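You operate a simulated robot arm through the tools that you are given. There is no shell and no other tool. Be economical: measure what you need, move in short steps, check, and stop when the job is done.

You run a simulated robot arm. Do the job below in one go: nothing can be reset, and whatever is moved stays where it is left.

JOB
Press the button of port p one two times.
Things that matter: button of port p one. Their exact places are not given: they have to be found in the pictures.

It is judged by the outcome, as a careful person would: the job done as asked, and still so three seconds after it is handed in. It fails if anything else is knocked over, pushed out of place, dropped, spilled or broken.

ROBOT AND FRAMES
A 7-joint arm with a two-finger parallel gripper on a trunk, on a base that drives. Base frame: it is fixed to the floor where the robot stands at the start and does not move with it; the origin is under the middle of the robot, x ahead of it, y to its left, z up. Readings come in mm, degrees, newtons and seconds.
Its first joint turns from -115.0 to 115.0 degrees. Places, roughly: button of port p one [800, 200, 1000]. Payload 3.91 kg.
The tool frame sits at the grasp point between the pads (the TCP): z along the fingers, y along the line on which they close. The tips reach 30 mm beyond it. Largest opening 110 mm; finger width 20, thickness 10; the body of the gripper, 48 by 112 mm, starts 55 mm behind the TCP.
Orientation is told as [roll, pitch, yaw] about the base's x, y, z axes, in that order, counted from this pose: with the fingers straight down and closing along the base's y, the tool's x points along the base's -x, its y along +y and its z along -z.

CONTROLS
- The arm moves only by the tool jog_arm. Its argument "series" is a list of rows, each a list of 3 entries, a list of its own where there are three numbers: the shift along the tool's x, y, z in mm, then the turn, a rotation vector about the tool's x, y, z in degrees, then the finger opening in mm, from 0 to 110. In form: [[[dx, dy, dz], [rx, ry, rz], jaw], ...]. A call has 1 to 12 rows; each row is the pose to reach, as a shift and turn from the pose commanded when the call began, along the tool's axes at that moment. Rows are played at 5 a second. More than 50 mm and 8.6 degrees between two rows, or a gripper value outside its range, and nothing of the call is played. Where a pose cannot be reached the arm comes as near as it can. A force on the tool above 40 N (or 10 N above the force at the start of the call, whichever is more), or a blocked arm, ends the call early, and 0.2 s more pass. Each finger travels about 153 mm/s and halts on what it meets, pressing with about 32 N; the grip force reading is that of the motor and also rises with nothing between the fingers. The clock runs only during rows and for 0.2 s after the last one: add rows that repeat a pose to give the fingers time. It gives the time, the measured TCP pose, the force on the tool (base axes), the opening and the grip force at its end, in the units of the frame above (readings bear some noise), and new pictures: "pictures" is both (left out), scene, wrist or none.
- Cameras (640 x 400 px; columns grow to the right, rows downward): "scene" is now at [200.2, 183.1, 1465.6]; the picture's right is [-0.17, -0.99, -0.01], its down [-0.79, 0.14, -0.60] and it looks along [0.59, -0.09, -0.80] (base axes); focal length 292 px, centre (320, 200). "wrist" rides on the gripper at [72, 17, -103] in the tool frame; the picture's right is [-0.23, 0.97, 0.00], its down [-0.76, -0.18, -0.62] and it looks along [-0.61, -0.14, 0.78] (tool axes); focal length 222 px, centre (320, 200).
- slide_trunk(by): slides the trunk up (or, below 0, down) by that many mm; the arm and the scene camera ride with it, the base frame stays. It gives what a move gives, with no picture.
- roll_base(legs): drives the robot by 1 to 6 legs, each [ahead, left, turn to the left] in mm, mm and degrees, along the robot's own axes; the way and the turn of a leg run together, so that a leg with both is an arc; at most 1500 mm and 180 degrees a leg. The arm and the cameras ride along, it lands a little off, and it stops where it bumps. It gives what a move gives, and a new picture of the scene camera.
- aim_head(pan, tilt): turns the head with the scene camera to pan (to the left, within 80 degrees either way) and tilt (down, from -29 to 69), counted from straight ahead of the robot. It gives what a move gives, and a new picture of the scene camera.
- measure_at(camera, pixels): there is no depth. For up to 12 entries [column, row, z] of the newest picture of that camera ("zoom" is the newest enlarged one), the place [x, y] in the base frame at which the ray of that pixel passes the height z, good to about 2 mm. No time passes.
- zoom(camera, box): a new picture of the part [left, top, right, bottom] of that camera's present view, enlarged. No time passes.
- finish_job(): hands the job in; it is judged then, once.

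Go step by step. Measure first, check grasps and placings, and put right what went wrong. The budget is 80 turns and 170 pictures, counting those below and the enlarged ones. Unless the task says otherwise, let go and move clear before handing in, and close with one line.

The tools are called after ">>>" as a command line: name --argument value ..., lists and objects as JSON in quotes. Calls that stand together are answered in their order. jog_arm: Moves the arm, as the interface text tells. Its arguments: {"type":"object","properties":{"series":{"type":"array","items":{"type":"array"}},"pictures":{"type":"string","enum":["both","scene","wrist","none"]}},"required":["series"]} The other tools are called the same way: slide_trunk (by) slides the trunk up or down; roll_base (legs) drives the base; aim_head (pan, tilt) turns the head that bears the scene camera; measure_at (camera, pixels) gives the place at which the rays of pixels pass given heights; zoom (camera, box) takes an enlarged picture of a part of a camera's view; finish_job () hands the job in.

At the start:

```text
t: 0.0
position: [328.4, 51.1, 1161.9]
tool_rot: [-10.8, 6.9, -0.2]
force: [-0.3, 0.8, 0.6]
width: 109.8
finger_force: 0.1
trunk travel left (down, up): [-825.0, 165.0]
robot x, y, heading: [0.1, -1.8, 0.1]
head pan, tilt: [-9.7, 53.9]
```

scene: 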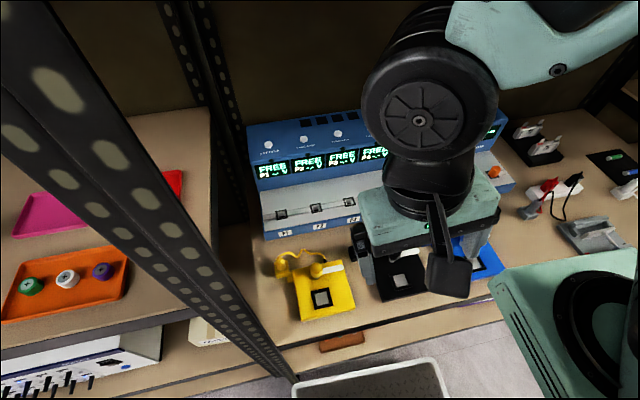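
wrist: 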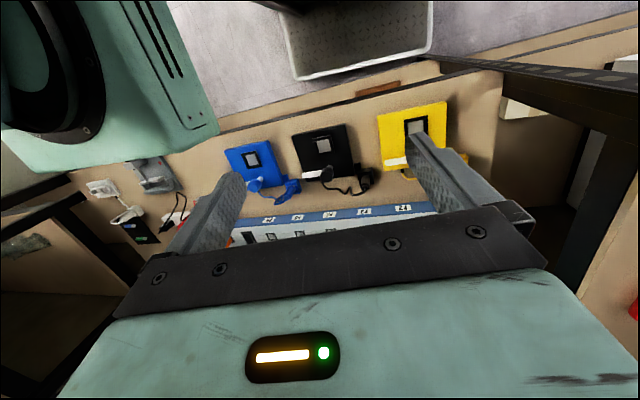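

The blue unit has a row of ports with labels at about (285,232), (320,226), (352,219). I'll enlarge it to read the labels and find the buttons.

>>> zoom --camera "scene" --box '[240, 100, 400, 250]'

>>> zoom --camera "wrist" --box '[220, 180, 460, 260]'

```text
2.67 times, centred on (320, 175) of scene
```

zoom: 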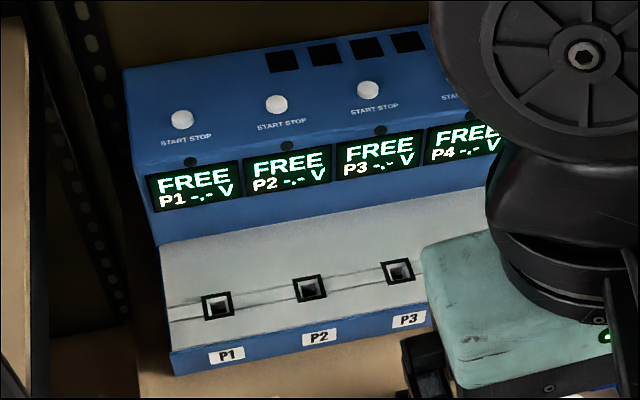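

```text
2.67 times, centred on (340, 220) of wrist
```

zoom: 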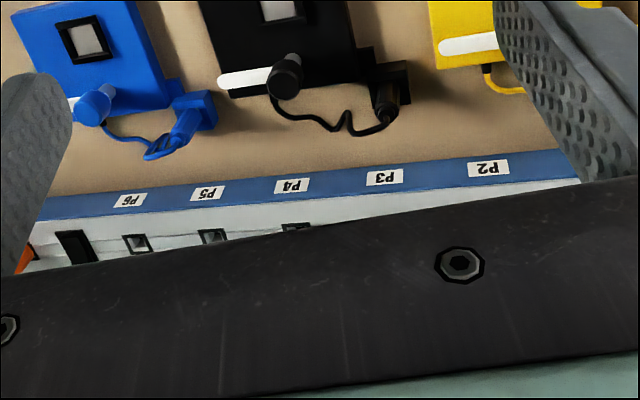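

The P1 button is the white knob at zoom (182,118), which is scene (268,144). I'll measure it at several heights, along with other parts of the unit.

>>> measure_at --camera "scene" --pixels '[[268, 144, 1000], [268, 144, 1040], [268, 144, 1080], [303, 139, 1040], [338, 134, 1040], [265, 240, 954], [263, 232, 970], [260, 190, 1000], [256, 167, 1040], [248, 126, 1060]]'

>>> zoom --camera "scene" --box '[240, 110, 300, 150]'

```text
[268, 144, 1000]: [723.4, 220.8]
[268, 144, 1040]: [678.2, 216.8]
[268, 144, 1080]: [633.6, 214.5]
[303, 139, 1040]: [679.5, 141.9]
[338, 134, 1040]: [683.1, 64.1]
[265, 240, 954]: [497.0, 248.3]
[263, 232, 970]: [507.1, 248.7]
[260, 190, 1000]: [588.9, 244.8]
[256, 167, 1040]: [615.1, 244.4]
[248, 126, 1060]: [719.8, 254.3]
```

```text
10.00 times, centred on (270, 130) of scene
```

zoom: 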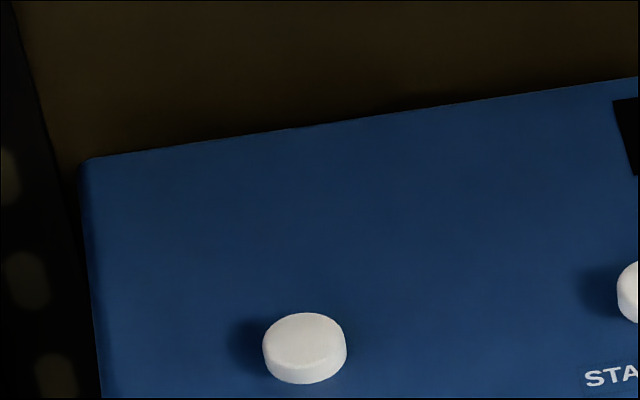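

The height is still unknown. I'll raise the trunk by 120 mm to get a second viewpoint and some clearance.

>>> slide_trunk --by 120

>>> zoom --camera "scene" --box '[200, 100, 360, 200]'

```text
t: 1.5
position: [283.4, 38.1, 1269.6]
tool_rot: [-14.1, 8.9, 2.5]
force: [-0.6, 0.3, 0.0]
width: 110.1
finger_force: 0.0
trunk travel left (down, up): [-945.0, 45.0]
robot x, y, heading: [-11.5, -2.2, -0.6]
head pan, tilt: [-9.7, 53.9]
```

```text
4.00 times, centred on (280, 150) of scene
```

zoom: 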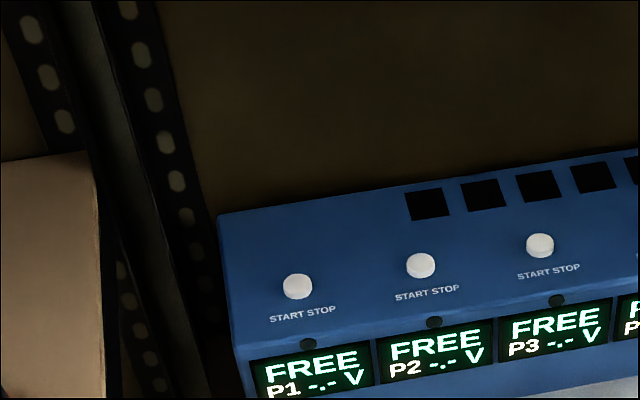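

The base shifted by 11 mm and the arm moved slightly, so something may have touched. I'll look at the full view and measure the button from here.

>>> measure_at --camera "zoom" --pixels '[[297, 285, 1000], [297, 285, 1040], [297, 285, 1080], [297, 285, 1120], [420, 265, 1040], [420, 265, 1080], [540, 245, 1040], [540, 245, 1080]]'

>>> aim_head --pan -10 --tilt 10

```text
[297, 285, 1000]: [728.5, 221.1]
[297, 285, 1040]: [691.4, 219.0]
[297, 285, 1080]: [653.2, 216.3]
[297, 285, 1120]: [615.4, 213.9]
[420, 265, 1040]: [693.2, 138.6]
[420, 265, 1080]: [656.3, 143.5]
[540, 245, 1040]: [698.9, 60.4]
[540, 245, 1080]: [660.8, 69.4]
```

```text
t: 2.6
position: [281.7, 36.2, 1270.9]
tool_rot: [-14.7, 9.3, 2.4]
force: [0.5, 1.0, -1.3]
width: 110.2
finger_force: 0.1
trunk travel left (down, up): [-945.0, 45.0]
robot x, y, heading: [-14.6, 1.2, 0.3]
head pan, tilt: [-10.0, 10.0]
```

scene: 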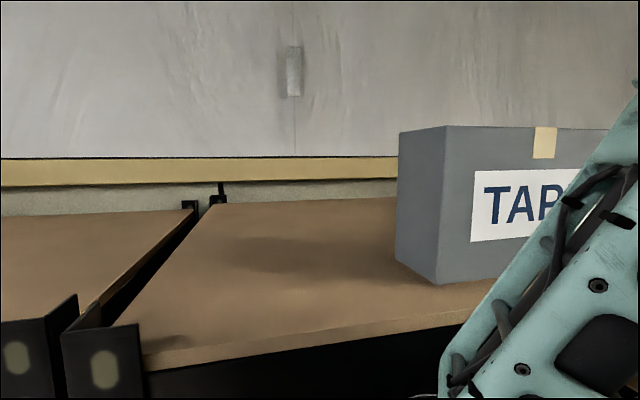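

An upper shelf carrying a box is just ahead, and the arm probably brushed it from below. I'll lower the trunk back and then look at that shelf.

>>> slide_trunk --by -120

>>> aim_head --pan -10 --tilt 25

```text
t: 3.5
position: [328.6, 33.3, 1221.1]
tool_rot: [-9.9, 3.0, 1.1]
force: [-19.2, 1.3, -16.2]
width: 110.1
finger_force: 0.1
trunk travel left (down, up): [-875.0, 115.0]
robot x, y, heading: [-7.0, -3.2, -0.5]
head pan, tilt: [-10.0, 10.0]
stopped: the arm was blocked; the commanded pose is now the measured one
```

```text
t: 4.3
position: [330.8, 27.7, 1224.9]
tool_rot: [-10.2, 1.5, -0.2]
force: [1.2, -0.5, 0.8]
width: 110.3
finger_force: 0.0
trunk travel left (down, up): [-875.0, 115.0]
robot x, y, heading: [-5.5, 10.3, 0.7]
head pan, tilt: [-10.0, 25.0]
```

scene: 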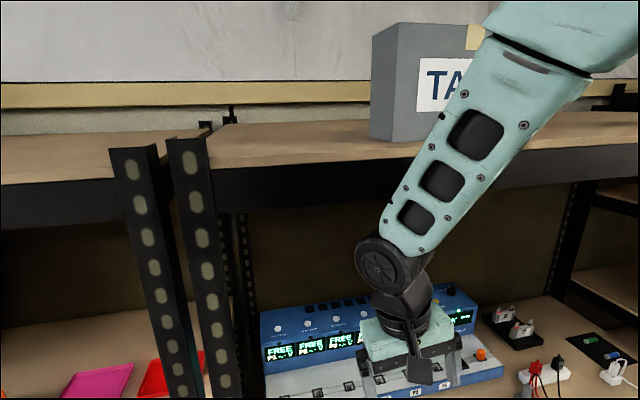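

The forearm is close to the beam of the upper shelf. I'll back the base off to be clear, which also gives a good view.

>>> roll_base --legs '[[-250, 0, 0]]'

```text
t: 5.0
position: [311.9, -4.1, 1217.8]
tool_rot: [-9.5, 9.3, -2.6]
force: [-18.4, -2.5, -12.1]
width: 110.3
finger_force: 0.2
trunk travel left (down, up): [-875.0, 115.0]
robot x, y, heading: [-25.6, 34.1, 3.5]
head pan, tilt: [-10.0, 25.0]
stopped in leg 1: the robot was blocked; the commanded pose is now the measured one
```

scene: 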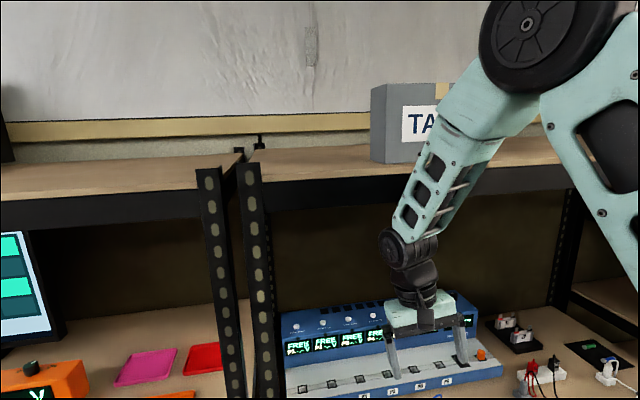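

Backing was blocked too, with force on the tool, so I need to see what is touching.

>>> zoom --camera "wrist" --box '[0, 0, 640, 400]'

>>> aim_head --pan -40 --tilt 45

```text
1.00 times, centred on (320, 200) of wrist
```

zoom: 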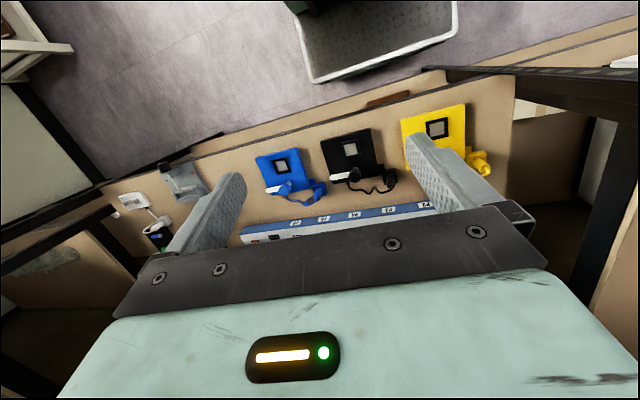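

```text
t: 6.0
position: [308.4, -6.1, 1220.9]
tool_rot: [-9.8, 10.4, -2.6]
force: [0.5, -1.0, 0.5]
width: 110.0
finger_force: 0.1
trunk travel left (down, up): [-875.0, 115.0]
robot x, y, heading: [-21.9, 35.8, 2.8]
head pan, tilt: [-40.0, 45.0]
```

scene: 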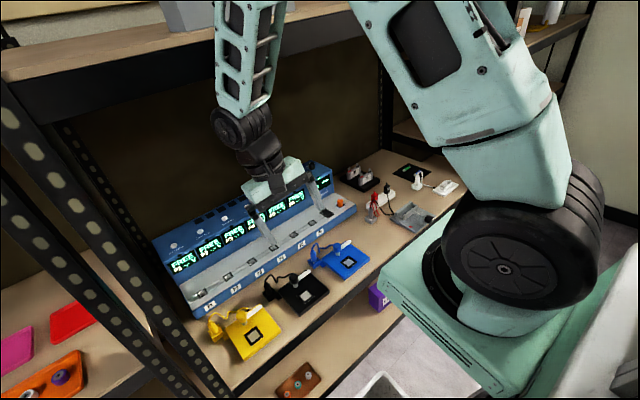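

Nothing obvious is touching the gripper. I'll look to both sides and low down for what blocks the base.

>>> aim_head --pan -80 --tilt 50

>>> aim_head --pan 80 --tilt 50

>>> aim_head --pan 20 --tilt 69

```text
t: 7.0
position: [308.6, -7.2, 1220.7]
tool_rot: [-9.6, 10.3, -2.9]
force: [-0.4, 0.3, 0.2]
width: 110.0
finger_force: 0.1
trunk travel left (down, up): [-875.0, 115.0]
robot x, y, heading: [-17.1, 35.1, 2.8]
head pan, tilt: [-80.0, 50.0]
```

scene: 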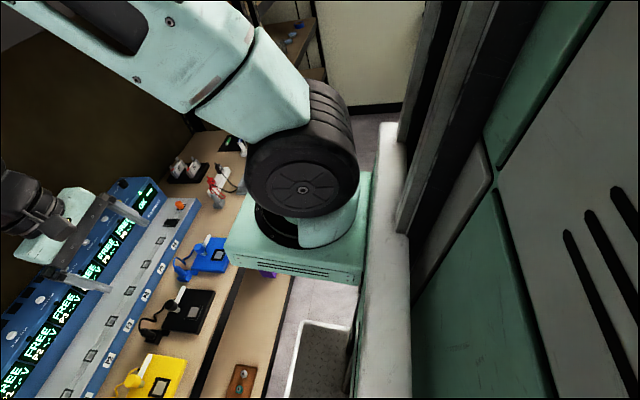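

```text
t: 9.5
position: [307.7, -5.7, 1219.9]
tool_rot: [-9.6, 10.2, -2.9]
force: [-0.2, 0.0, -0.4]
width: 109.9
finger_force: 0.1
trunk travel left (down, up): [-875.0, 115.0]
robot x, y, heading: [-19.6, 38.7, 3.1]
head pan, tilt: [80.0, 50.0]
```

scene: 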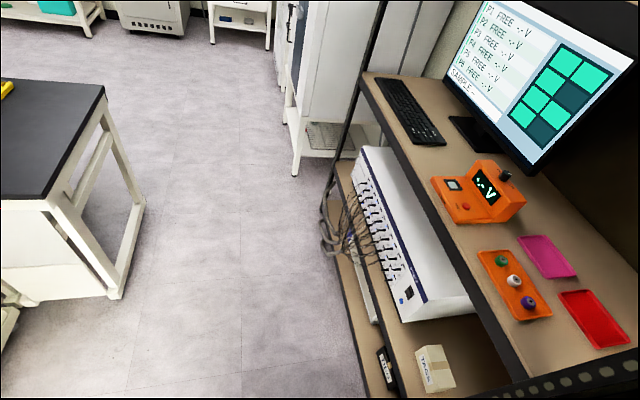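

```text
t: 10.8
position: [308.7, -6.5, 1220.3]
tool_rot: [-9.6, 10.3, -3.0]
force: [0.6, 0.3, 0.0]
width: 110.1
finger_force: 0.1
trunk travel left (down, up): [-875.0, 115.0]
robot x, y, heading: [-18.9, 37.1, 2.9]
head pan, tilt: [20.0, 68.8]
```

scene: 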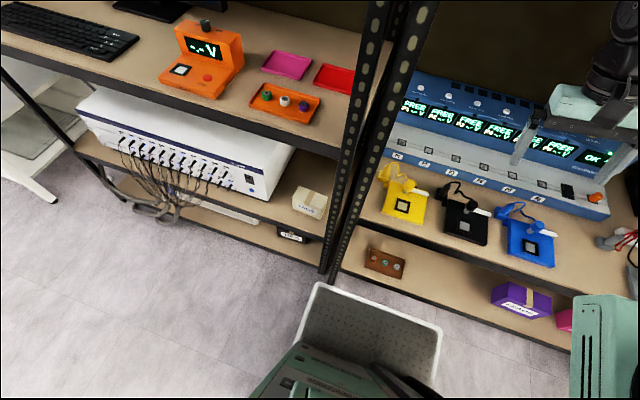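

The gripper started out under the upper shelf, which I estimate has its front edge at x≈300. I'll look again and measure the shelf and the arm's relation to it.

>>> aim_head --pan -25 --tilt 30

```text
t: 11.9
position: [308.1, -7.0, 1221.2]
tool_rot: [-9.6, 10.3, -2.8]
force: [0.9, -1.0, -0.5]
width: 110.3
finger_force: 0.0
trunk travel left (down, up): [-875.0, 115.0]
robot x, y, heading: [-16.8, 34.7, 2.7]
head pan, tilt: [-25.0, 30.0]
```

scene: 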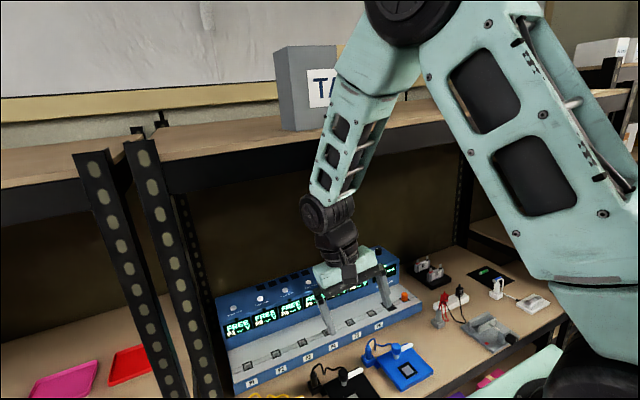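

>>> measure_at --camera "scene" --pixels '[[160, 160, 1350], [160, 160, 1400], [160, 160, 1450], [440, 122, 1400], [170, 192, 1350], [170, 192, 1400], [566, 320, 954], [328, 215, 1410], [328, 215, 1380], [225, 300, 1000], [260, 299, 1000], [232, 392, 954]]'

>>> zoom --camera "scene" --box '[260, 60, 420, 160]'

```text
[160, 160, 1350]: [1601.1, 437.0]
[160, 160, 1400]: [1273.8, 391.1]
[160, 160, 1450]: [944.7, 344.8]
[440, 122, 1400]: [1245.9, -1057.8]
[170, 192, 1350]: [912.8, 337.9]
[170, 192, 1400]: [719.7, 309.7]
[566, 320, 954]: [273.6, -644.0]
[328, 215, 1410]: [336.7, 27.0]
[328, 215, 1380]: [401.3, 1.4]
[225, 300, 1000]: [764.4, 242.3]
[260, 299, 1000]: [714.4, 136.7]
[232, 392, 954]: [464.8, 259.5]
```

```text
4.00 times, centred on (340, 110) of scene
```

zoom: 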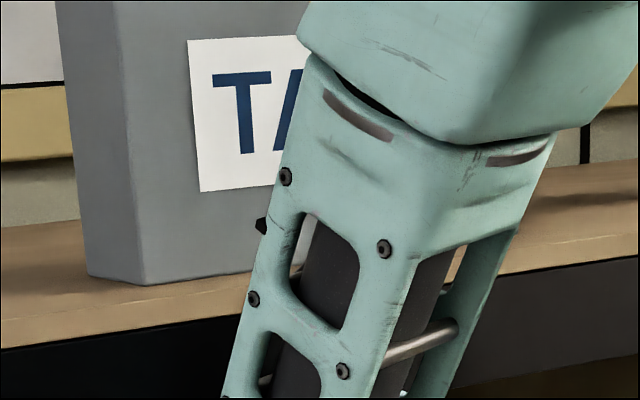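

The upper shelf's beam spans about z 1509–1548 at x≈300, so the forearm may be resting against it. I'll draw the tool back a little and down to free it.

>>> jog_arm --series '[[[0, 0, 10], [0, 0, 0], 110], [[0, 0, 20], [0, 0, 0], 110], [[0, 0, 30], [0, 0, 0], 110], [[0, 0, 40], [0, 0, 0], 110]]' --pictures "scene"

```text
t: 12.3
position: [292.9, -29.3, 1210.8]
tool_rot: [-8.6, 18.8, -1.3]
force: [3.5, 0.0, 7.4]
width: 110.1
finger_force: 0.1
trunk travel left (down, up): [-875.0, 115.0]
robot x, y, heading: [-28.1, 52.8, 4.5]
head pan, tilt: [-25.0, 30.0]
stopped in row 1: the arm was blocked; the commanded pose is now the measured one
```

scene: 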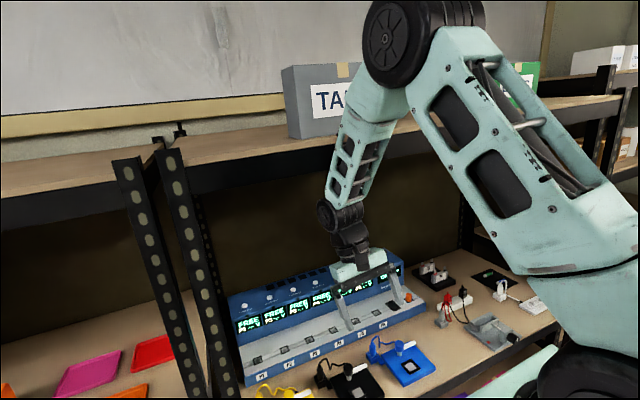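

The camera seems to have moved more than the base reading says. I'll put the head back to its starting angles and recover the true camera position from rays.

>>> aim_head --pan -9.7 --tilt 53.9

>>> measure_at --camera "scene" --pixels '[[320, 200, 1000], [320, 200, 1200], [100, 100, 1000], [100, 100, 1200], [540, 100, 1000], [540, 100, 1200]]'

```text
t: 13.1
position: [291.9, -29.6, 1210.9]
tool_rot: [-8.4, 19.0, -1.5]
force: [-0.5, -0.1, 0.1]
width: 109.9
finger_force: 0.0
trunk travel left (down, up): [-875.0, 115.0]
robot x, y, heading: [-18.9, 54.7, 4.0]
head pan, tilt: [-9.7, 53.9]
```

scene: 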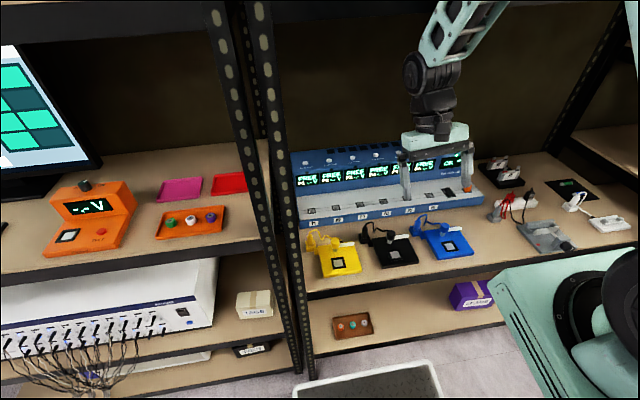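

```text
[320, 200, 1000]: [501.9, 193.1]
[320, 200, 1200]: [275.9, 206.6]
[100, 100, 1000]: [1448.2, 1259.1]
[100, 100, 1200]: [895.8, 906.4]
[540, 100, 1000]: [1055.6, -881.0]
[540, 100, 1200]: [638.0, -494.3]
```

The rays put the camera at (-153,232,1580) looking only 41° down, so the robot's body is leaning back by about 12°, presumably from pushing on the shelf. I'll measure the post and shelf and view the upper arm to find the contact.

>>> measure_at --camera "scene" --pixels '[[311, 372, 0], [311, 372, 100], [300, 298, 954], [307, 290, 954], [327, 162, 1000], [327, 162, 1040], [330, 160, 954], [420, 75, 1400], [420, 75, 1350]]'

>>> aim_head --pan -35 --tilt 5

```text
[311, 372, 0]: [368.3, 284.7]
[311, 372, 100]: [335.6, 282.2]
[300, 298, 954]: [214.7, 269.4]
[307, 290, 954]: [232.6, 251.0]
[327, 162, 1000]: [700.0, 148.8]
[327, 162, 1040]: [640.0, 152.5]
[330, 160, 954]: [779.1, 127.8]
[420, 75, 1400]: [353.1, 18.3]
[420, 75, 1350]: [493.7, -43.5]
```

```text
t: 14.3
position: [291.4, -28.8, 1210.5]
tool_rot: [-8.5, 18.9, -1.8]
force: [-0.5, 0.5, -0.6]
width: 109.9
finger_force: 0.1
trunk travel left (down, up): [-875.0, 115.0]
robot x, y, heading: [-18.4, 55.6, 4.2]
head pan, tilt: [-35.0, 5.0]
```

scene: 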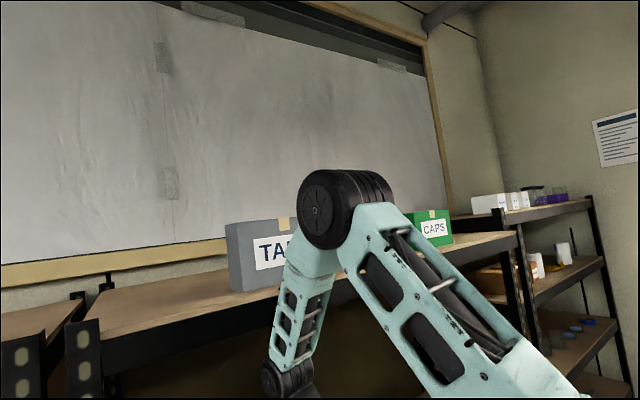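

The forearm now hangs in front of the shelf with the elbow well clear. I'll try a small trunk lowering to see how the body reacts.

>>> slide_trunk --by -20

>>> aim_head --pan -60 --tilt 60

```text
t: 14.6
position: [286.5, -40.7, 1191.2]
tool_rot: [-7.1, 27.4, 0.0]
force: [0.8, 0.2, -0.6]
width: 110.0
finger_force: 0.0
trunk travel left (down, up): [-871.0, 119.0]
robot x, y, heading: [-28.1, 58.0, 4.9]
head pan, tilt: [-35.0, 5.0]
stopped: the arm was blocked; the commanded pose is now the measured one
```

```text
t: 15.9
position: [285.3, -41.7, 1190.9]
tool_rot: [-7.0, 27.7, 0.0]
force: [0.6, 0.1, 0.2]
width: 110.2
finger_force: 0.0
trunk travel left (down, up): [-871.0, 119.0]
robot x, y, heading: [-22.4, 57.7, 4.6]
head pan, tilt: [-60.0, 60.0]
```

scene: 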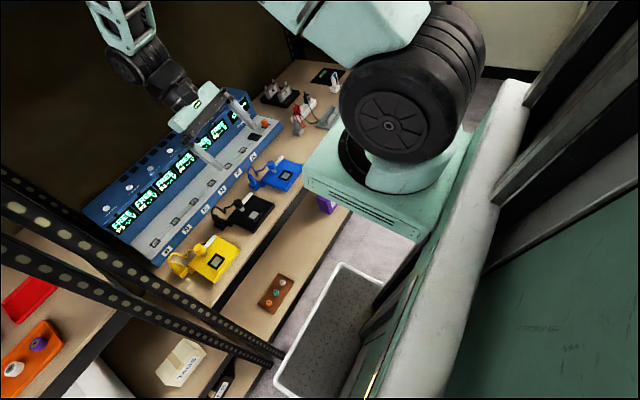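

>>> measure_at --camera "scene" --pixels '[[320, 200, 1000], [320, 200, 1200], [100, 200, 1000], [100, 200, 1200], [540, 200, 1000], [540, 200, 1200], [280, 355, 0], [272, 375, 0], [335, 265, 0], [270, 385, 0]]'

>>> aim_head --pan 0 --tilt 69

```text
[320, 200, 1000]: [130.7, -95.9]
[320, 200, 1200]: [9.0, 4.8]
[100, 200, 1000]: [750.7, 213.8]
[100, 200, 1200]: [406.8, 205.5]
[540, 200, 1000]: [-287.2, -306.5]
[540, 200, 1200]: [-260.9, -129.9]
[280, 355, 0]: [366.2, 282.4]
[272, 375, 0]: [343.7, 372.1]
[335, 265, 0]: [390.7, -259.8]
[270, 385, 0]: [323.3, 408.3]
```

```text
t: 17.2
position: [285.7, -42.5, 1190.7]
tool_rot: [-7.1, 27.7, 0.0]
force: [0.3, 0.2, 0.0]
width: 109.9
finger_force: 0.1
trunk travel left (down, up): [-871.0, 119.0]
robot x, y, heading: [-22.9, 54.1, 4.7]
head pan, tilt: [0.0, 68.8]
```

scene: 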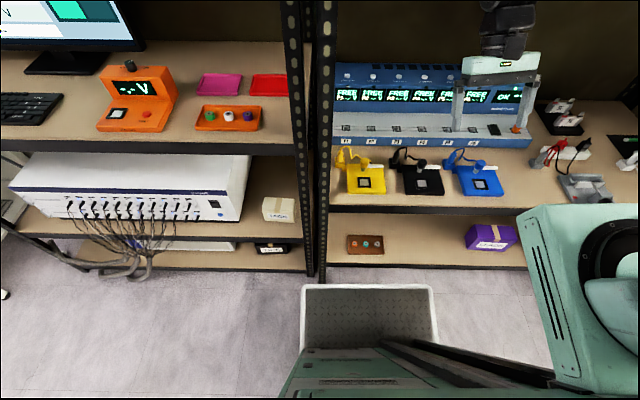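

>>> measure_at --camera "scene" --pixels '[[315, 277, 0], [322, 200, 954], [322, 212, 954], [450, 211, 954], [325, 206, 954], [320, 200, 1000], [320, 200, 1200], [540, 100, 1000], [540, 100, 1200], [375, 77, 1000], [375, 77, 1050], [302, 290, 350]]'

>>> zoom --camera "scene" --box '[260, 160, 580, 400]'

```text
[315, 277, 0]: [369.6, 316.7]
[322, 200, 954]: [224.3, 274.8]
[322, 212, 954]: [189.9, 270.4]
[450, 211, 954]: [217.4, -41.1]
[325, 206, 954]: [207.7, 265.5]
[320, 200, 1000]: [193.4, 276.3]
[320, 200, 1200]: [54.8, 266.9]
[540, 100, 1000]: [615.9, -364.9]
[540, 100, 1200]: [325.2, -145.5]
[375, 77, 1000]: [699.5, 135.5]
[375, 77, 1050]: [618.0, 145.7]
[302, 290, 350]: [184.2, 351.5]
```

```text
1.67 times, centred on (420, 280) of scene
```

zoom: 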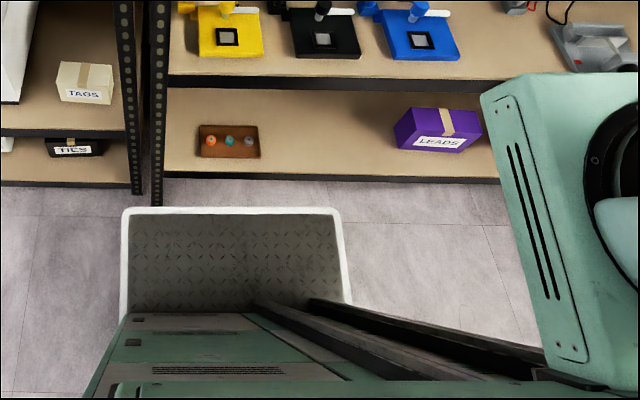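

The readings are hard to reconcile, so I'll do a safe test: hold the pose for a second with no commanded motion and see if the body drifts.

>>> jog_arm --series '[[[0, 0, 0], [0, 0, 0], 110], [[0, 0, 0], [0, 0, 0], 110]]' --pictures "both"

```text
t: 17.5
position: [283.5, -46.3, 1164.6]
tool_rot: [-5.5, 36.9, 2.4]
force: [-0.2, -0.1, 0.2]
width: 110.0
finger_force: 0.0
trunk travel left (down, up): [-871.0, 119.0]
robot x, y, heading: [-31.3, 57.9, 4.3]
head pan, tilt: [0.0, 68.8]
stopped in row 1: the arm was blocked; the commanded pose is now the measured one
```

scene: 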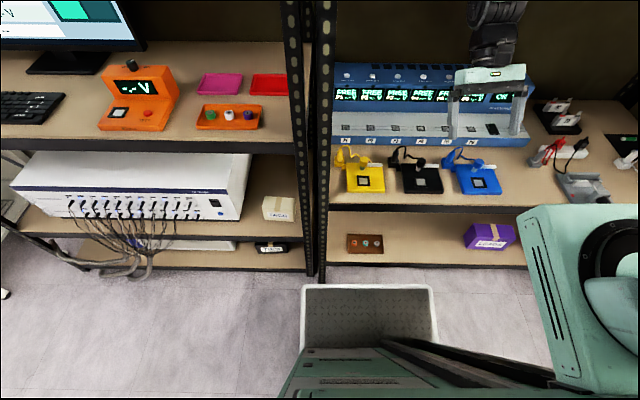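
wrist: 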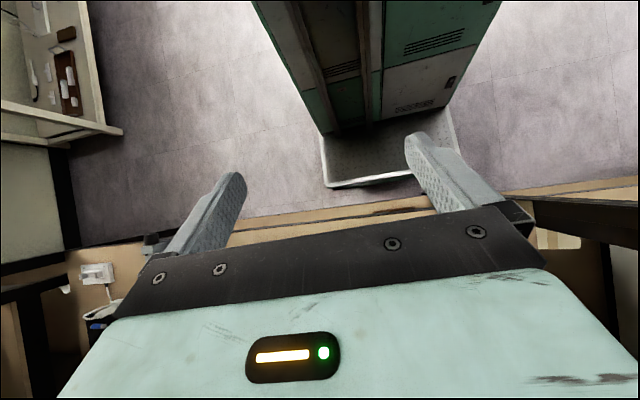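

Nothing moved in the scene view, but the wrist pitched by itself. The wrist view shows my own column and base, so I'll enlarge that to see whether the base is standing level.

>>> zoom --camera "wrist" --box '[200, 0, 520, 200]'

>>> measure_at --camera "wrist" --pixels '[[325, 187, 0], [325, 187, 100], [325, 187, 300], [430, 172, 300], [330, 208, 954], [500, 193, 954]]'

>>> aim_head --pan -30 --tilt 20

```text
2.00 times, centred on (360, 100) of wrist
```

zoom: 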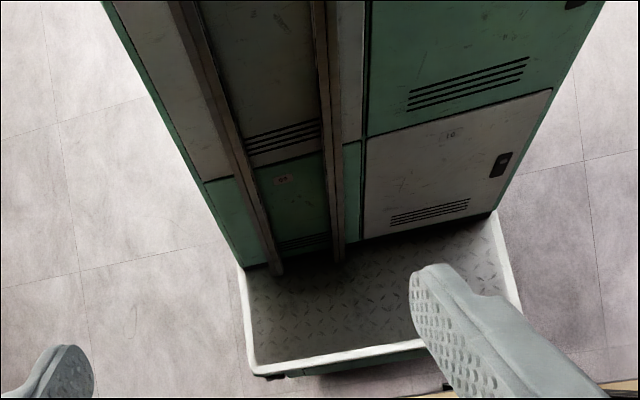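

```text
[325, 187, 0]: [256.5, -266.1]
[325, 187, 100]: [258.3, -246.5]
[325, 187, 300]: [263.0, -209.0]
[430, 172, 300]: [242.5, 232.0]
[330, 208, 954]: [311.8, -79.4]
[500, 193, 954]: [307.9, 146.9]
```

```text
t: 18.7
position: [284.0, -47.8, 1164.6]
tool_rot: [-5.6, 37.0, 2.3]
force: [0.2, -0.3, -0.9]
width: 110.0
finger_force: 0.0
trunk travel left (down, up): [-871.0, 119.0]
robot x, y, heading: [-22.2, 59.1, 4.5]
head pan, tilt: [-30.0, 20.0]
```

scene: 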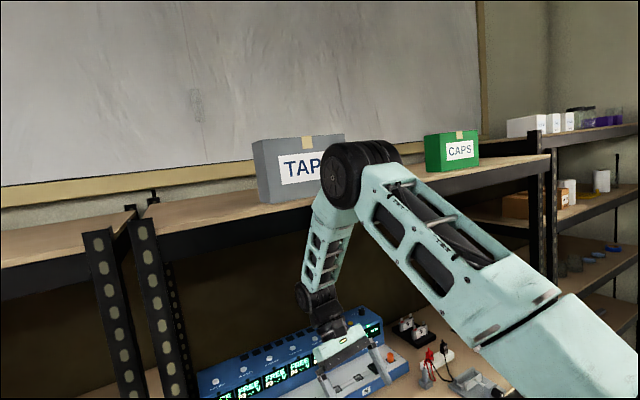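

The two cameras disagree on the table edge, and the base looks tipped slightly back since the drive. I'll test a small forward drive and compare.

>>> roll_base --legs '[[30, 0, 0]]'

```text
t: 19.4
position: [321.3, -48.5, 1090.0]
tool_rot: [1.1, 56.4, 10.4]
force: [-4.1, 0.2, 3.7]
width: 110.1
finger_force: 0.0
trunk travel left (down, up): [-871.0, 119.0]
robot x, y, heading: [-29.1, 52.3, 4.1]
head pan, tilt: [-30.0, 20.0]
stopped in leg 1: the robot was blocked; the commanded pose is now the measured one
```

scene: 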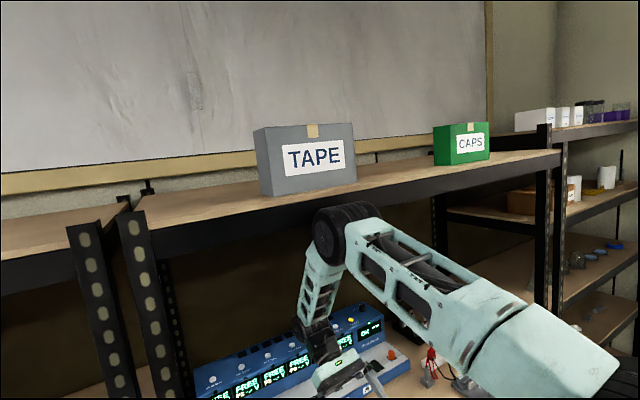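

The elbow and tool dropped during that call (z 1165 → 1090) and the tool pitched to 56°. I'll command it straight up to see whether the arm obeys.

>>> jog_arm --series '[[[12, 0, -8], [0, 0, 0], 110], [[25, 0, -17], [0, 0, 0], 110], [[41, 0, -28], [0, 0, 0], 110], [[41, 0, -28], [0, 0, 0], 110]]' --pictures "both"

```text
t: 19.7
position: [349.1, -63.5, 1044.4]
tool_rot: [8.4, 67.3, 16.8]
force: [-2.6, 0.9, 3.5]
width: 110.0
finger_force: 0.2
trunk travel left (down, up): [-871.0, 119.0]
robot x, y, heading: [-31.5, 44.3, 3.0]
head pan, tilt: [-30.0, 20.0]
stopped in row 1: the arm was blocked; the commanded pose is now the measured one
```

scene: 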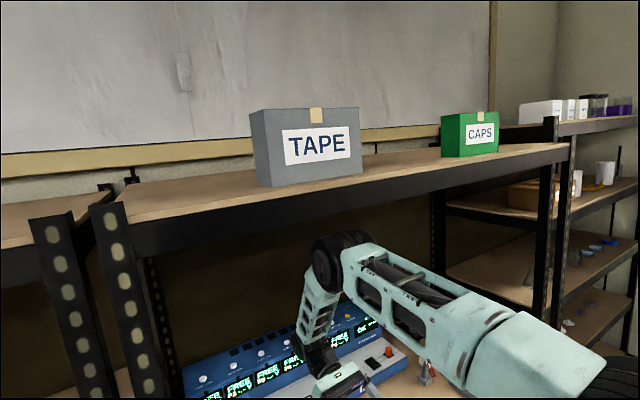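
wrist: 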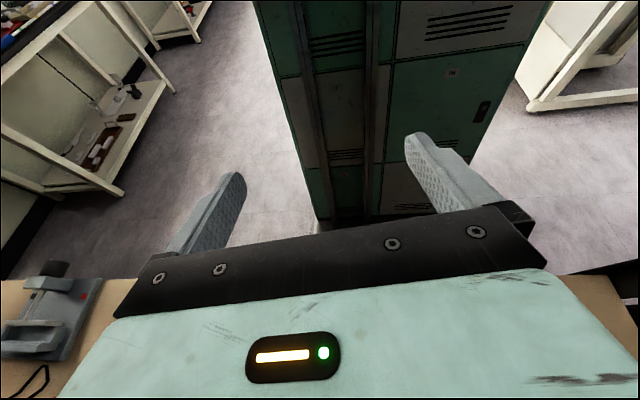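

The whole robot is now rocking forward while the arm yields, as if the arm had been propping it against the shelf. I'll check the present lean and the contact region before acting.

>>> measure_at --camera "scene" --pixels '[[320, 200, 1000], [320, 200, 1200], [100, 200, 1000], [100, 200, 1200], [540, 200, 1000], [540, 200, 1200], [320, 350, 1000], [320, 350, 1200]]'

>>> zoom --camera "scene" --box '[240, 180, 560, 400]'

>>> aim_head --pan -20 --tilt 50

```text
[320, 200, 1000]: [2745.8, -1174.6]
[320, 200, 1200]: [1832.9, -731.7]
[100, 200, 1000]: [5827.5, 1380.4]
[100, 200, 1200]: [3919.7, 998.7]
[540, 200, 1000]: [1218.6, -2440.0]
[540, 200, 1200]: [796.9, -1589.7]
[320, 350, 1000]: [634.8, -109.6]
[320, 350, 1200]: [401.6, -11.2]
```

```text
1.82 times, centred on (400, 290) of scene
```

zoom: 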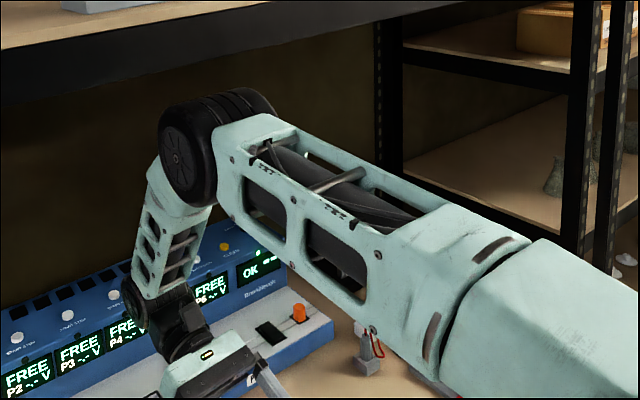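

```text
t: 20.7
position: [528.4, -35.0, 945.6]
tool_rot: [3.8, 68.6, 12.4]
force: [-0.4, 0.7, 0.4]
width: 109.9
finger_force: 0.1
trunk travel left (down, up): [-871.0, 119.0]
robot x, y, heading: [-22.4, 50.8, 4.0]
head pan, tilt: [-20.0, 50.0]
```

scene: 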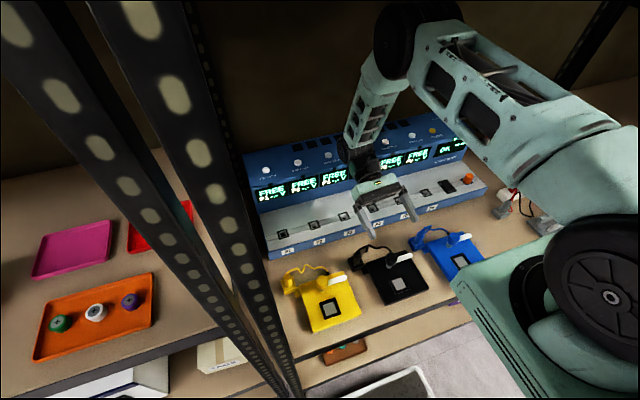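

The robot has swung forward, and the arm is now inside the bay under the shelf. I'll check the camera attitude and look at the gripper closely.

>>> measure_at --camera "scene" --pixels '[[320, 200, 1000], [320, 200, 1200], [100, 200, 1000], [100, 200, 1200], [540, 200, 1000], [540, 200, 1200], [265, 170, 1000], [265, 170, 1040], [270, 261, 954], [380, 195, 1000], [300, 370, 954]]'

>>> zoom --camera "scene" --box '[240, 110, 480, 280]'

>>> zoom --camera "wrist" --box '[0, 0, 640, 400]'

```text
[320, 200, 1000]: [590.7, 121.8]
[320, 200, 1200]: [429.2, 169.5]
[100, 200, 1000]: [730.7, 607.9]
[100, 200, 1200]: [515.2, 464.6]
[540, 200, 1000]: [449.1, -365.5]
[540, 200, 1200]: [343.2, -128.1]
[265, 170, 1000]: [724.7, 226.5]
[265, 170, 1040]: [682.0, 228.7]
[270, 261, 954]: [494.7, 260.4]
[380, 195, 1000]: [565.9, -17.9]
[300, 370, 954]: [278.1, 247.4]
```

```text
2.35 times, centred on (360, 195) of scene
```

zoom: 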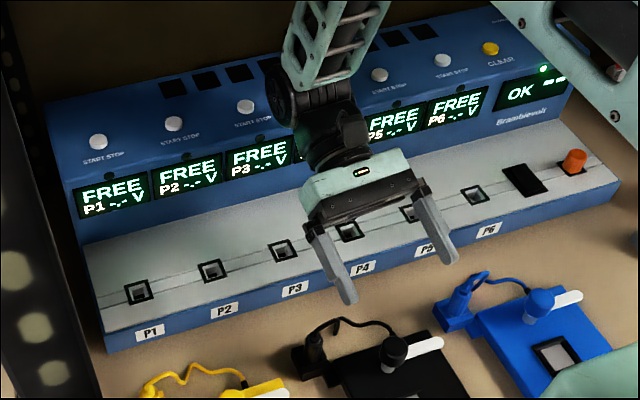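

```text
1.00 times, centred on (320, 200) of wrist
```

zoom: 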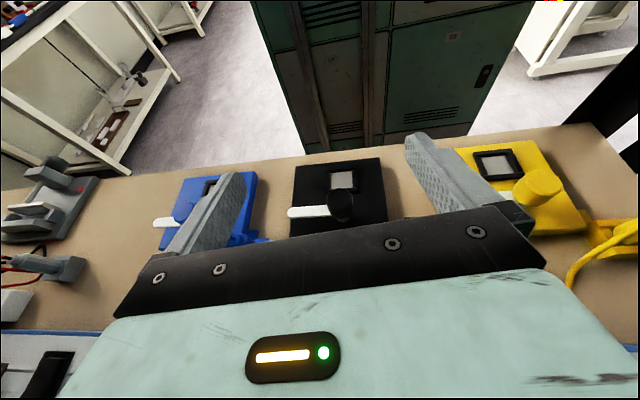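

The robot is upright again: camera tilt 49.9° matches, and the unit corner at [495,260] and P1 at [725,226] agree with the start, so nothing was displaced. The tool reads z≈945, so I'll cross-check its height with both cameras.

>>> measure_at --camera "wrist" --pixels '[[500, 165, 970], [343, 180, 970], [50, 332, 975], [235, 180, 930]]'

>>> measure_at --camera "scene" --pixels '[[330, 308, 970], [400, 283, 970], [355, 237, 930], [355, 237, 980], [412, 222, 930], [350, 147, 1000]]'

>>> aim_head --pan -20 --tilt 35

```text
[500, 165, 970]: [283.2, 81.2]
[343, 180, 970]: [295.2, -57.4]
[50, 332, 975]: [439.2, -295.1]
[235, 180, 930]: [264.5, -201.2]
```

```text
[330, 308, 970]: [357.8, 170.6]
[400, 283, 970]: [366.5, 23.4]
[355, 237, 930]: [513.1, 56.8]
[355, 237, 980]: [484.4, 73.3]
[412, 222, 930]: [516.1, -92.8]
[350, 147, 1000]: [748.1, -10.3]
```

```text
t: 21.5
position: [528.9, -41.7, 944.7]
tool_rot: [3.9, 68.8, 12.3]
force: [-0.4, 0.3, -0.6]
width: 110.1
finger_force: 0.1
trunk travel left (down, up): [-871.0, 119.0]
robot x, y, heading: [-26.0, 47.2, 3.7]
head pan, tilt: [-20.0, 35.0]
```

scene: 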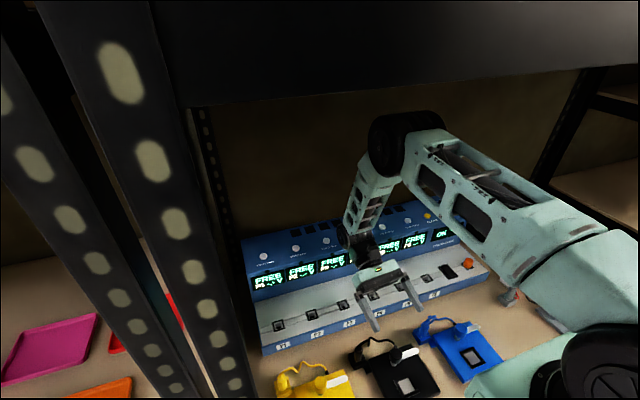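

The wrist numbers used an older picture, so I'll disregard them. The robot is upright and free, so I'll command a small lift of 20 mm and see if the arm now obeys.

>>> jog_arm --series '[[[5, 0, -2], [0, 0, 0], 110], [[9, 0, -4], [0, 0, 0], 110], [[14, 0, -5], [0, 0, 0], 110], [[19, 0, -7], [0, 0, 0], 110]]' --pictures "both"

```text
t: 22.5
position: [528.0, -42.1, 964.9]
tool_rot: [3.9, 68.8, 12.4]
force: [0.2, 0.0, -0.2]
width: 110.0
finger_force: 0.0
trunk travel left (down, up): [-871.0, 119.0]
robot x, y, heading: [-27.9, 46.7, 3.2]
head pan, tilt: [-20.0, 35.0]
```

scene: 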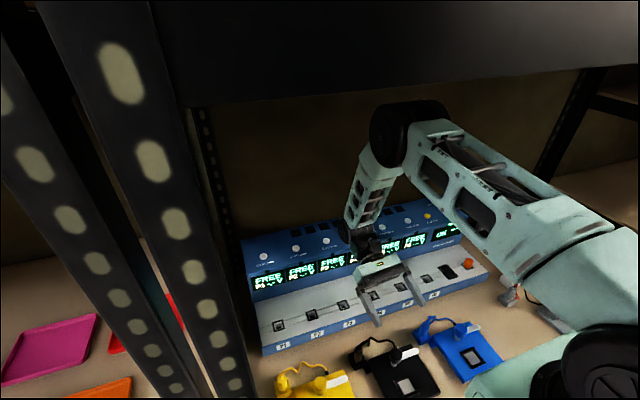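
wrist: 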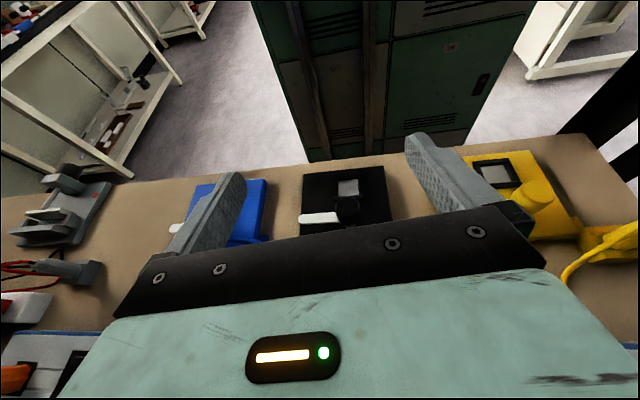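

The arm obeys exactly: z rose 20 mm to 965. Now I'll cross-check both cameras on the black and yellow pads and on the unit.

>>> measure_at --camera "wrist" --pixels '[[346, 188, 970], [497, 172, 970], [346, 188, 954]]'

>>> measure_at --camera "scene" --pixels '[[404, 386, 970], [263, 256, 1000], [263, 256, 1040], [265, 352, 954], [378, 324, 950], [388, 245, 1030]]'

>>> zoom --camera "scene" --box '[240, 210, 500, 372]'

```text
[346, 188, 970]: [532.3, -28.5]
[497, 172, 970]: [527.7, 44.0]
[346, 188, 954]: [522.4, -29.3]
```

```text
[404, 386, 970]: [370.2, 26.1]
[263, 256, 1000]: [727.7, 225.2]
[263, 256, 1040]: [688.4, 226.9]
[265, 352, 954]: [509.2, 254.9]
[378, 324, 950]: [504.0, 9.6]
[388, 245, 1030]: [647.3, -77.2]
```

```text
2.46 times, centred on (370, 291) of scene
```

zoom: 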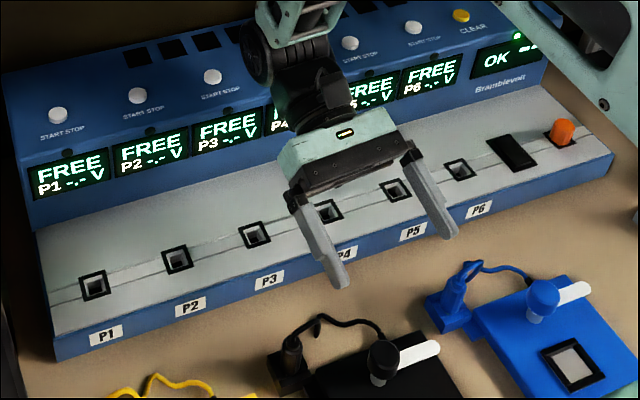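

The arm follows commands, but wrist and scene views disagree about its height by about 100 mm, so I'll rely on visual checks. First I'll lift 80 mm, well clear of the unit, and turn the tool toward vertical in small steps.

>>> jog_arm --series '[[[19, 0, -7], [0, 0, 0], 110], [[37, 0, -14], [0, 0, 0], 110], [[56, 0, -22], [0, 0, 0], 110], [[74, 0, -29], [0, 0, 0], 110], [[74, 0, -29], [0, -7, 0], 110], [[74, 0, -29], [0, -14, 0], 110], [[74, 0, -29], [0, -14, 0], 110]]' --pictures "both"

```text
t: 24.1
position: [527.6, -43.1, 1045.5]
tool_rot: [2.5, 54.6, 10.7]
force: [0.0, 0.7, 0.0]
width: 109.9
finger_force: 0.0
trunk travel left (down, up): [-871.0, 119.0]
robot x, y, heading: [-29.1, 47.8, 3.7]
head pan, tilt: [-20.0, 35.0]
```

scene: 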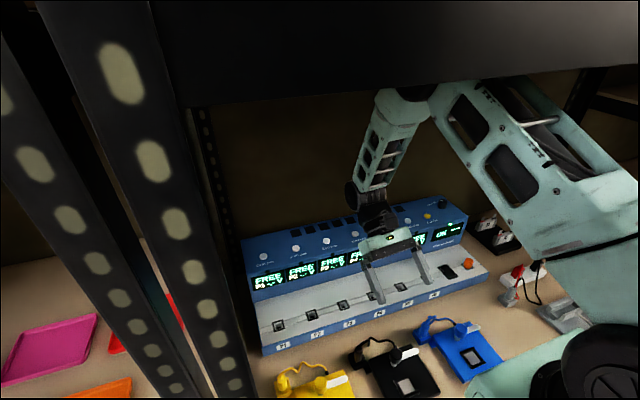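
wrist: 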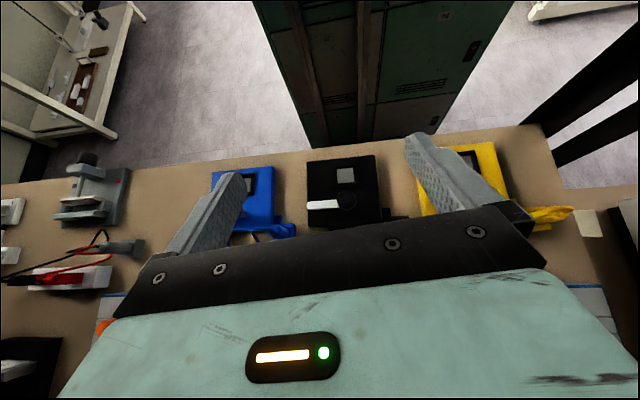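

>>> measure_at --camera "wrist" --pixels '[[346, 174, 970], [258, 183, 970], [346, 174, 870], [258, 183, 870], [390, 135, 954]]'

>>> measure_at --camera "scene" --pixels '[[404, 386, 970], [473, 358, 970], [404, 386, 870], [473, 358, 870], [374, 300, 1020], [426, 281, 1020]]'

```text
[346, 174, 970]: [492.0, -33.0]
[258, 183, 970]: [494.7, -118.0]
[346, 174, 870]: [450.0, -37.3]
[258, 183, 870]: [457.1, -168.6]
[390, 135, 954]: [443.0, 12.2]
```

```text
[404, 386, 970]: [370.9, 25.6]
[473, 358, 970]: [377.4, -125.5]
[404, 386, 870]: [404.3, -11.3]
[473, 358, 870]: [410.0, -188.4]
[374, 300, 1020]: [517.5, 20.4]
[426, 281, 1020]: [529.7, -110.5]
```

Triangulating both cameras puts the table surface near z≈800 in this frame, and P1's button at about (790,227,940). I'll close the fingers and bring the tool to a hover near (680,100,1060), turning it toward vertical.

>>> jog_arm --series '[[[-15, 19, -24], [0, -7.5, 0], 70], [[-29, 39, -48], [0, -15, 0], 30], [[-44, 58, -73], [0, -22.5, 0], 0], [[-59, 77, -97], [0, -30, 0], 0], [[-74, 97, -121], [0, -37.5, 0], 0], [[-88, 116, -145], [0, -45, 0], 0], [[-88, 116, -145], [0, -45, 0], 0]]' --pictures "both"

```text
t: 25.7
position: [688.4, 47.9, 1017.1]
tool_rot: [1.6, 13.9, 6.0]
force: [0.4, 0.7, -0.1]
width: 0.0
finger_force: 31.7
trunk travel left (down, up): [-871.0, 119.0]
robot x, y, heading: [-6.9, 43.6, 1.4]
head pan, tilt: [-20.0, 35.0]
```

scene: 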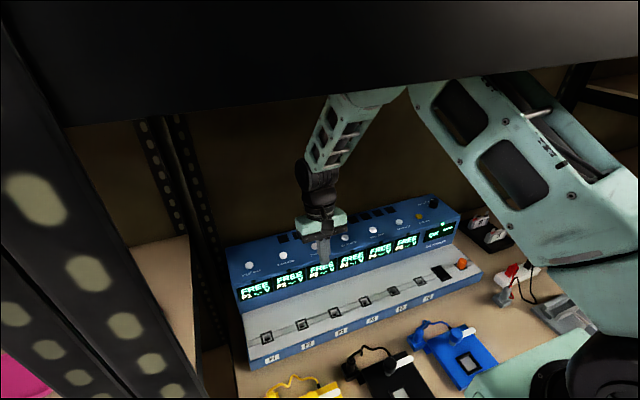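
wrist: 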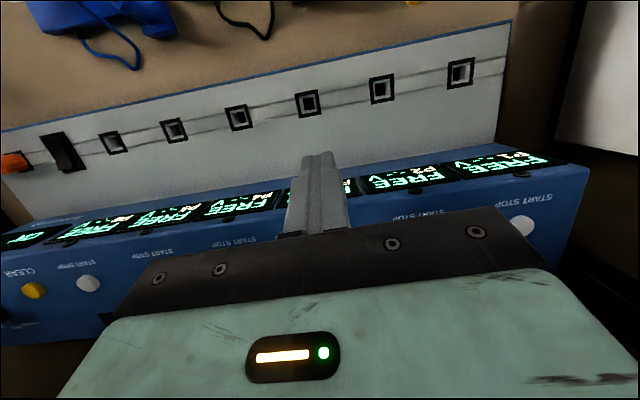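

The TCP ended 45 mm low and off in y, and the view shifted, so the elbow may be touching the shelf's underside. I'll check the attitude and look higher before moving on.

>>> measure_at --camera "scene" --pixels '[[320, 200, 900], [320, 200, 1100], [100, 200, 900], [100, 200, 1100], [540, 200, 900], [540, 200, 1100], [251, 264, 940], [284, 255, 940], [326, 263, 985]]'

>>> measure_at --camera "wrist" --pixels '[[522, 225, 940], [522, 225, 980], [88, 283, 940], [88, 283, 980]]'

>>> aim_head --pan -25 --tilt 10

```text
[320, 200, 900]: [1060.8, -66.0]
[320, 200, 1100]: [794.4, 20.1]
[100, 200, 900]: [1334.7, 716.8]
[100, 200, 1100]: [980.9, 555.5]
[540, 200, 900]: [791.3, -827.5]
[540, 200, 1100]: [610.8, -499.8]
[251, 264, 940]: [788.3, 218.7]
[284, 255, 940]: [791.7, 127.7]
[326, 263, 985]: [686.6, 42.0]
```

```text
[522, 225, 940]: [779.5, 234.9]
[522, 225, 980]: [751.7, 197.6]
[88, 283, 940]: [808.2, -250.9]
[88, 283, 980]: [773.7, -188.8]
```

```text
t: 26.6
position: [688.4, 48.5, 1016.2]
tool_rot: [1.7, 14.1, 6.0]
force: [0.1, 0.1, 0.0]
width: 0.0
finger_force: 32.3
trunk travel left (down, up): [-871.0, 119.0]
robot x, y, heading: [-9.8, 47.8, 1.3]
head pan, tilt: [-25.0, 10.0]
```

scene: 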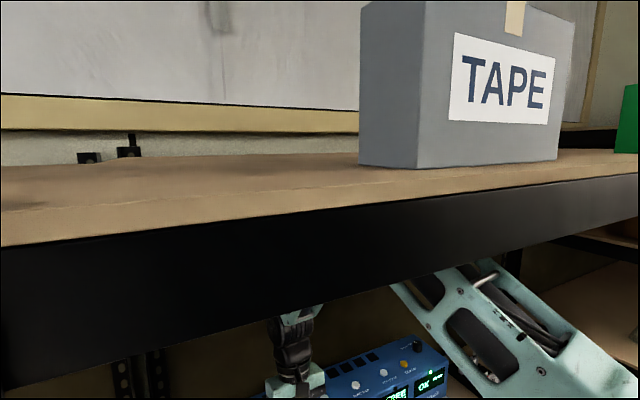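

Both cameras now agree, and the two rays for the P1 button meet at about (765,218,958). The elbow sits just behind the shelf beam, so I'll lower the trunk by 25 mm to relieve it; the tips at z≈987 still clear the unit.

>>> slide_trunk --by -25

>>> aim_head --pan -20 --tilt 35

```text
t: 27.3
position: [681.8, 96.7, 1023.8]
tool_rot: [1.6, 11.4, 8.8]
force: [0.6, 0.6, -0.4]
width: 0.0
finger_force: 31.8
trunk travel left (down, up): [-846.0, 144.0]
robot x, y, heading: [-24.0, 49.0, 4.0]
head pan, tilt: [-25.0, 10.0]
```

```text
t: 28.1
position: [681.4, 96.7, 1025.4]
tool_rot: [1.3, 10.9, 9.0]
force: [1.2, -0.4, 0.0]
width: 0.0
finger_force: 31.9
trunk travel left (down, up): [-846.0, 144.0]
robot x, y, heading: [-23.6, 46.9, 3.6]
head pan, tilt: [-20.0, 35.0]
```

scene: 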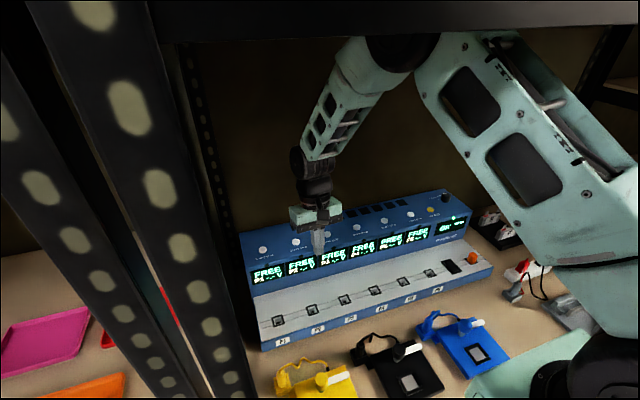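

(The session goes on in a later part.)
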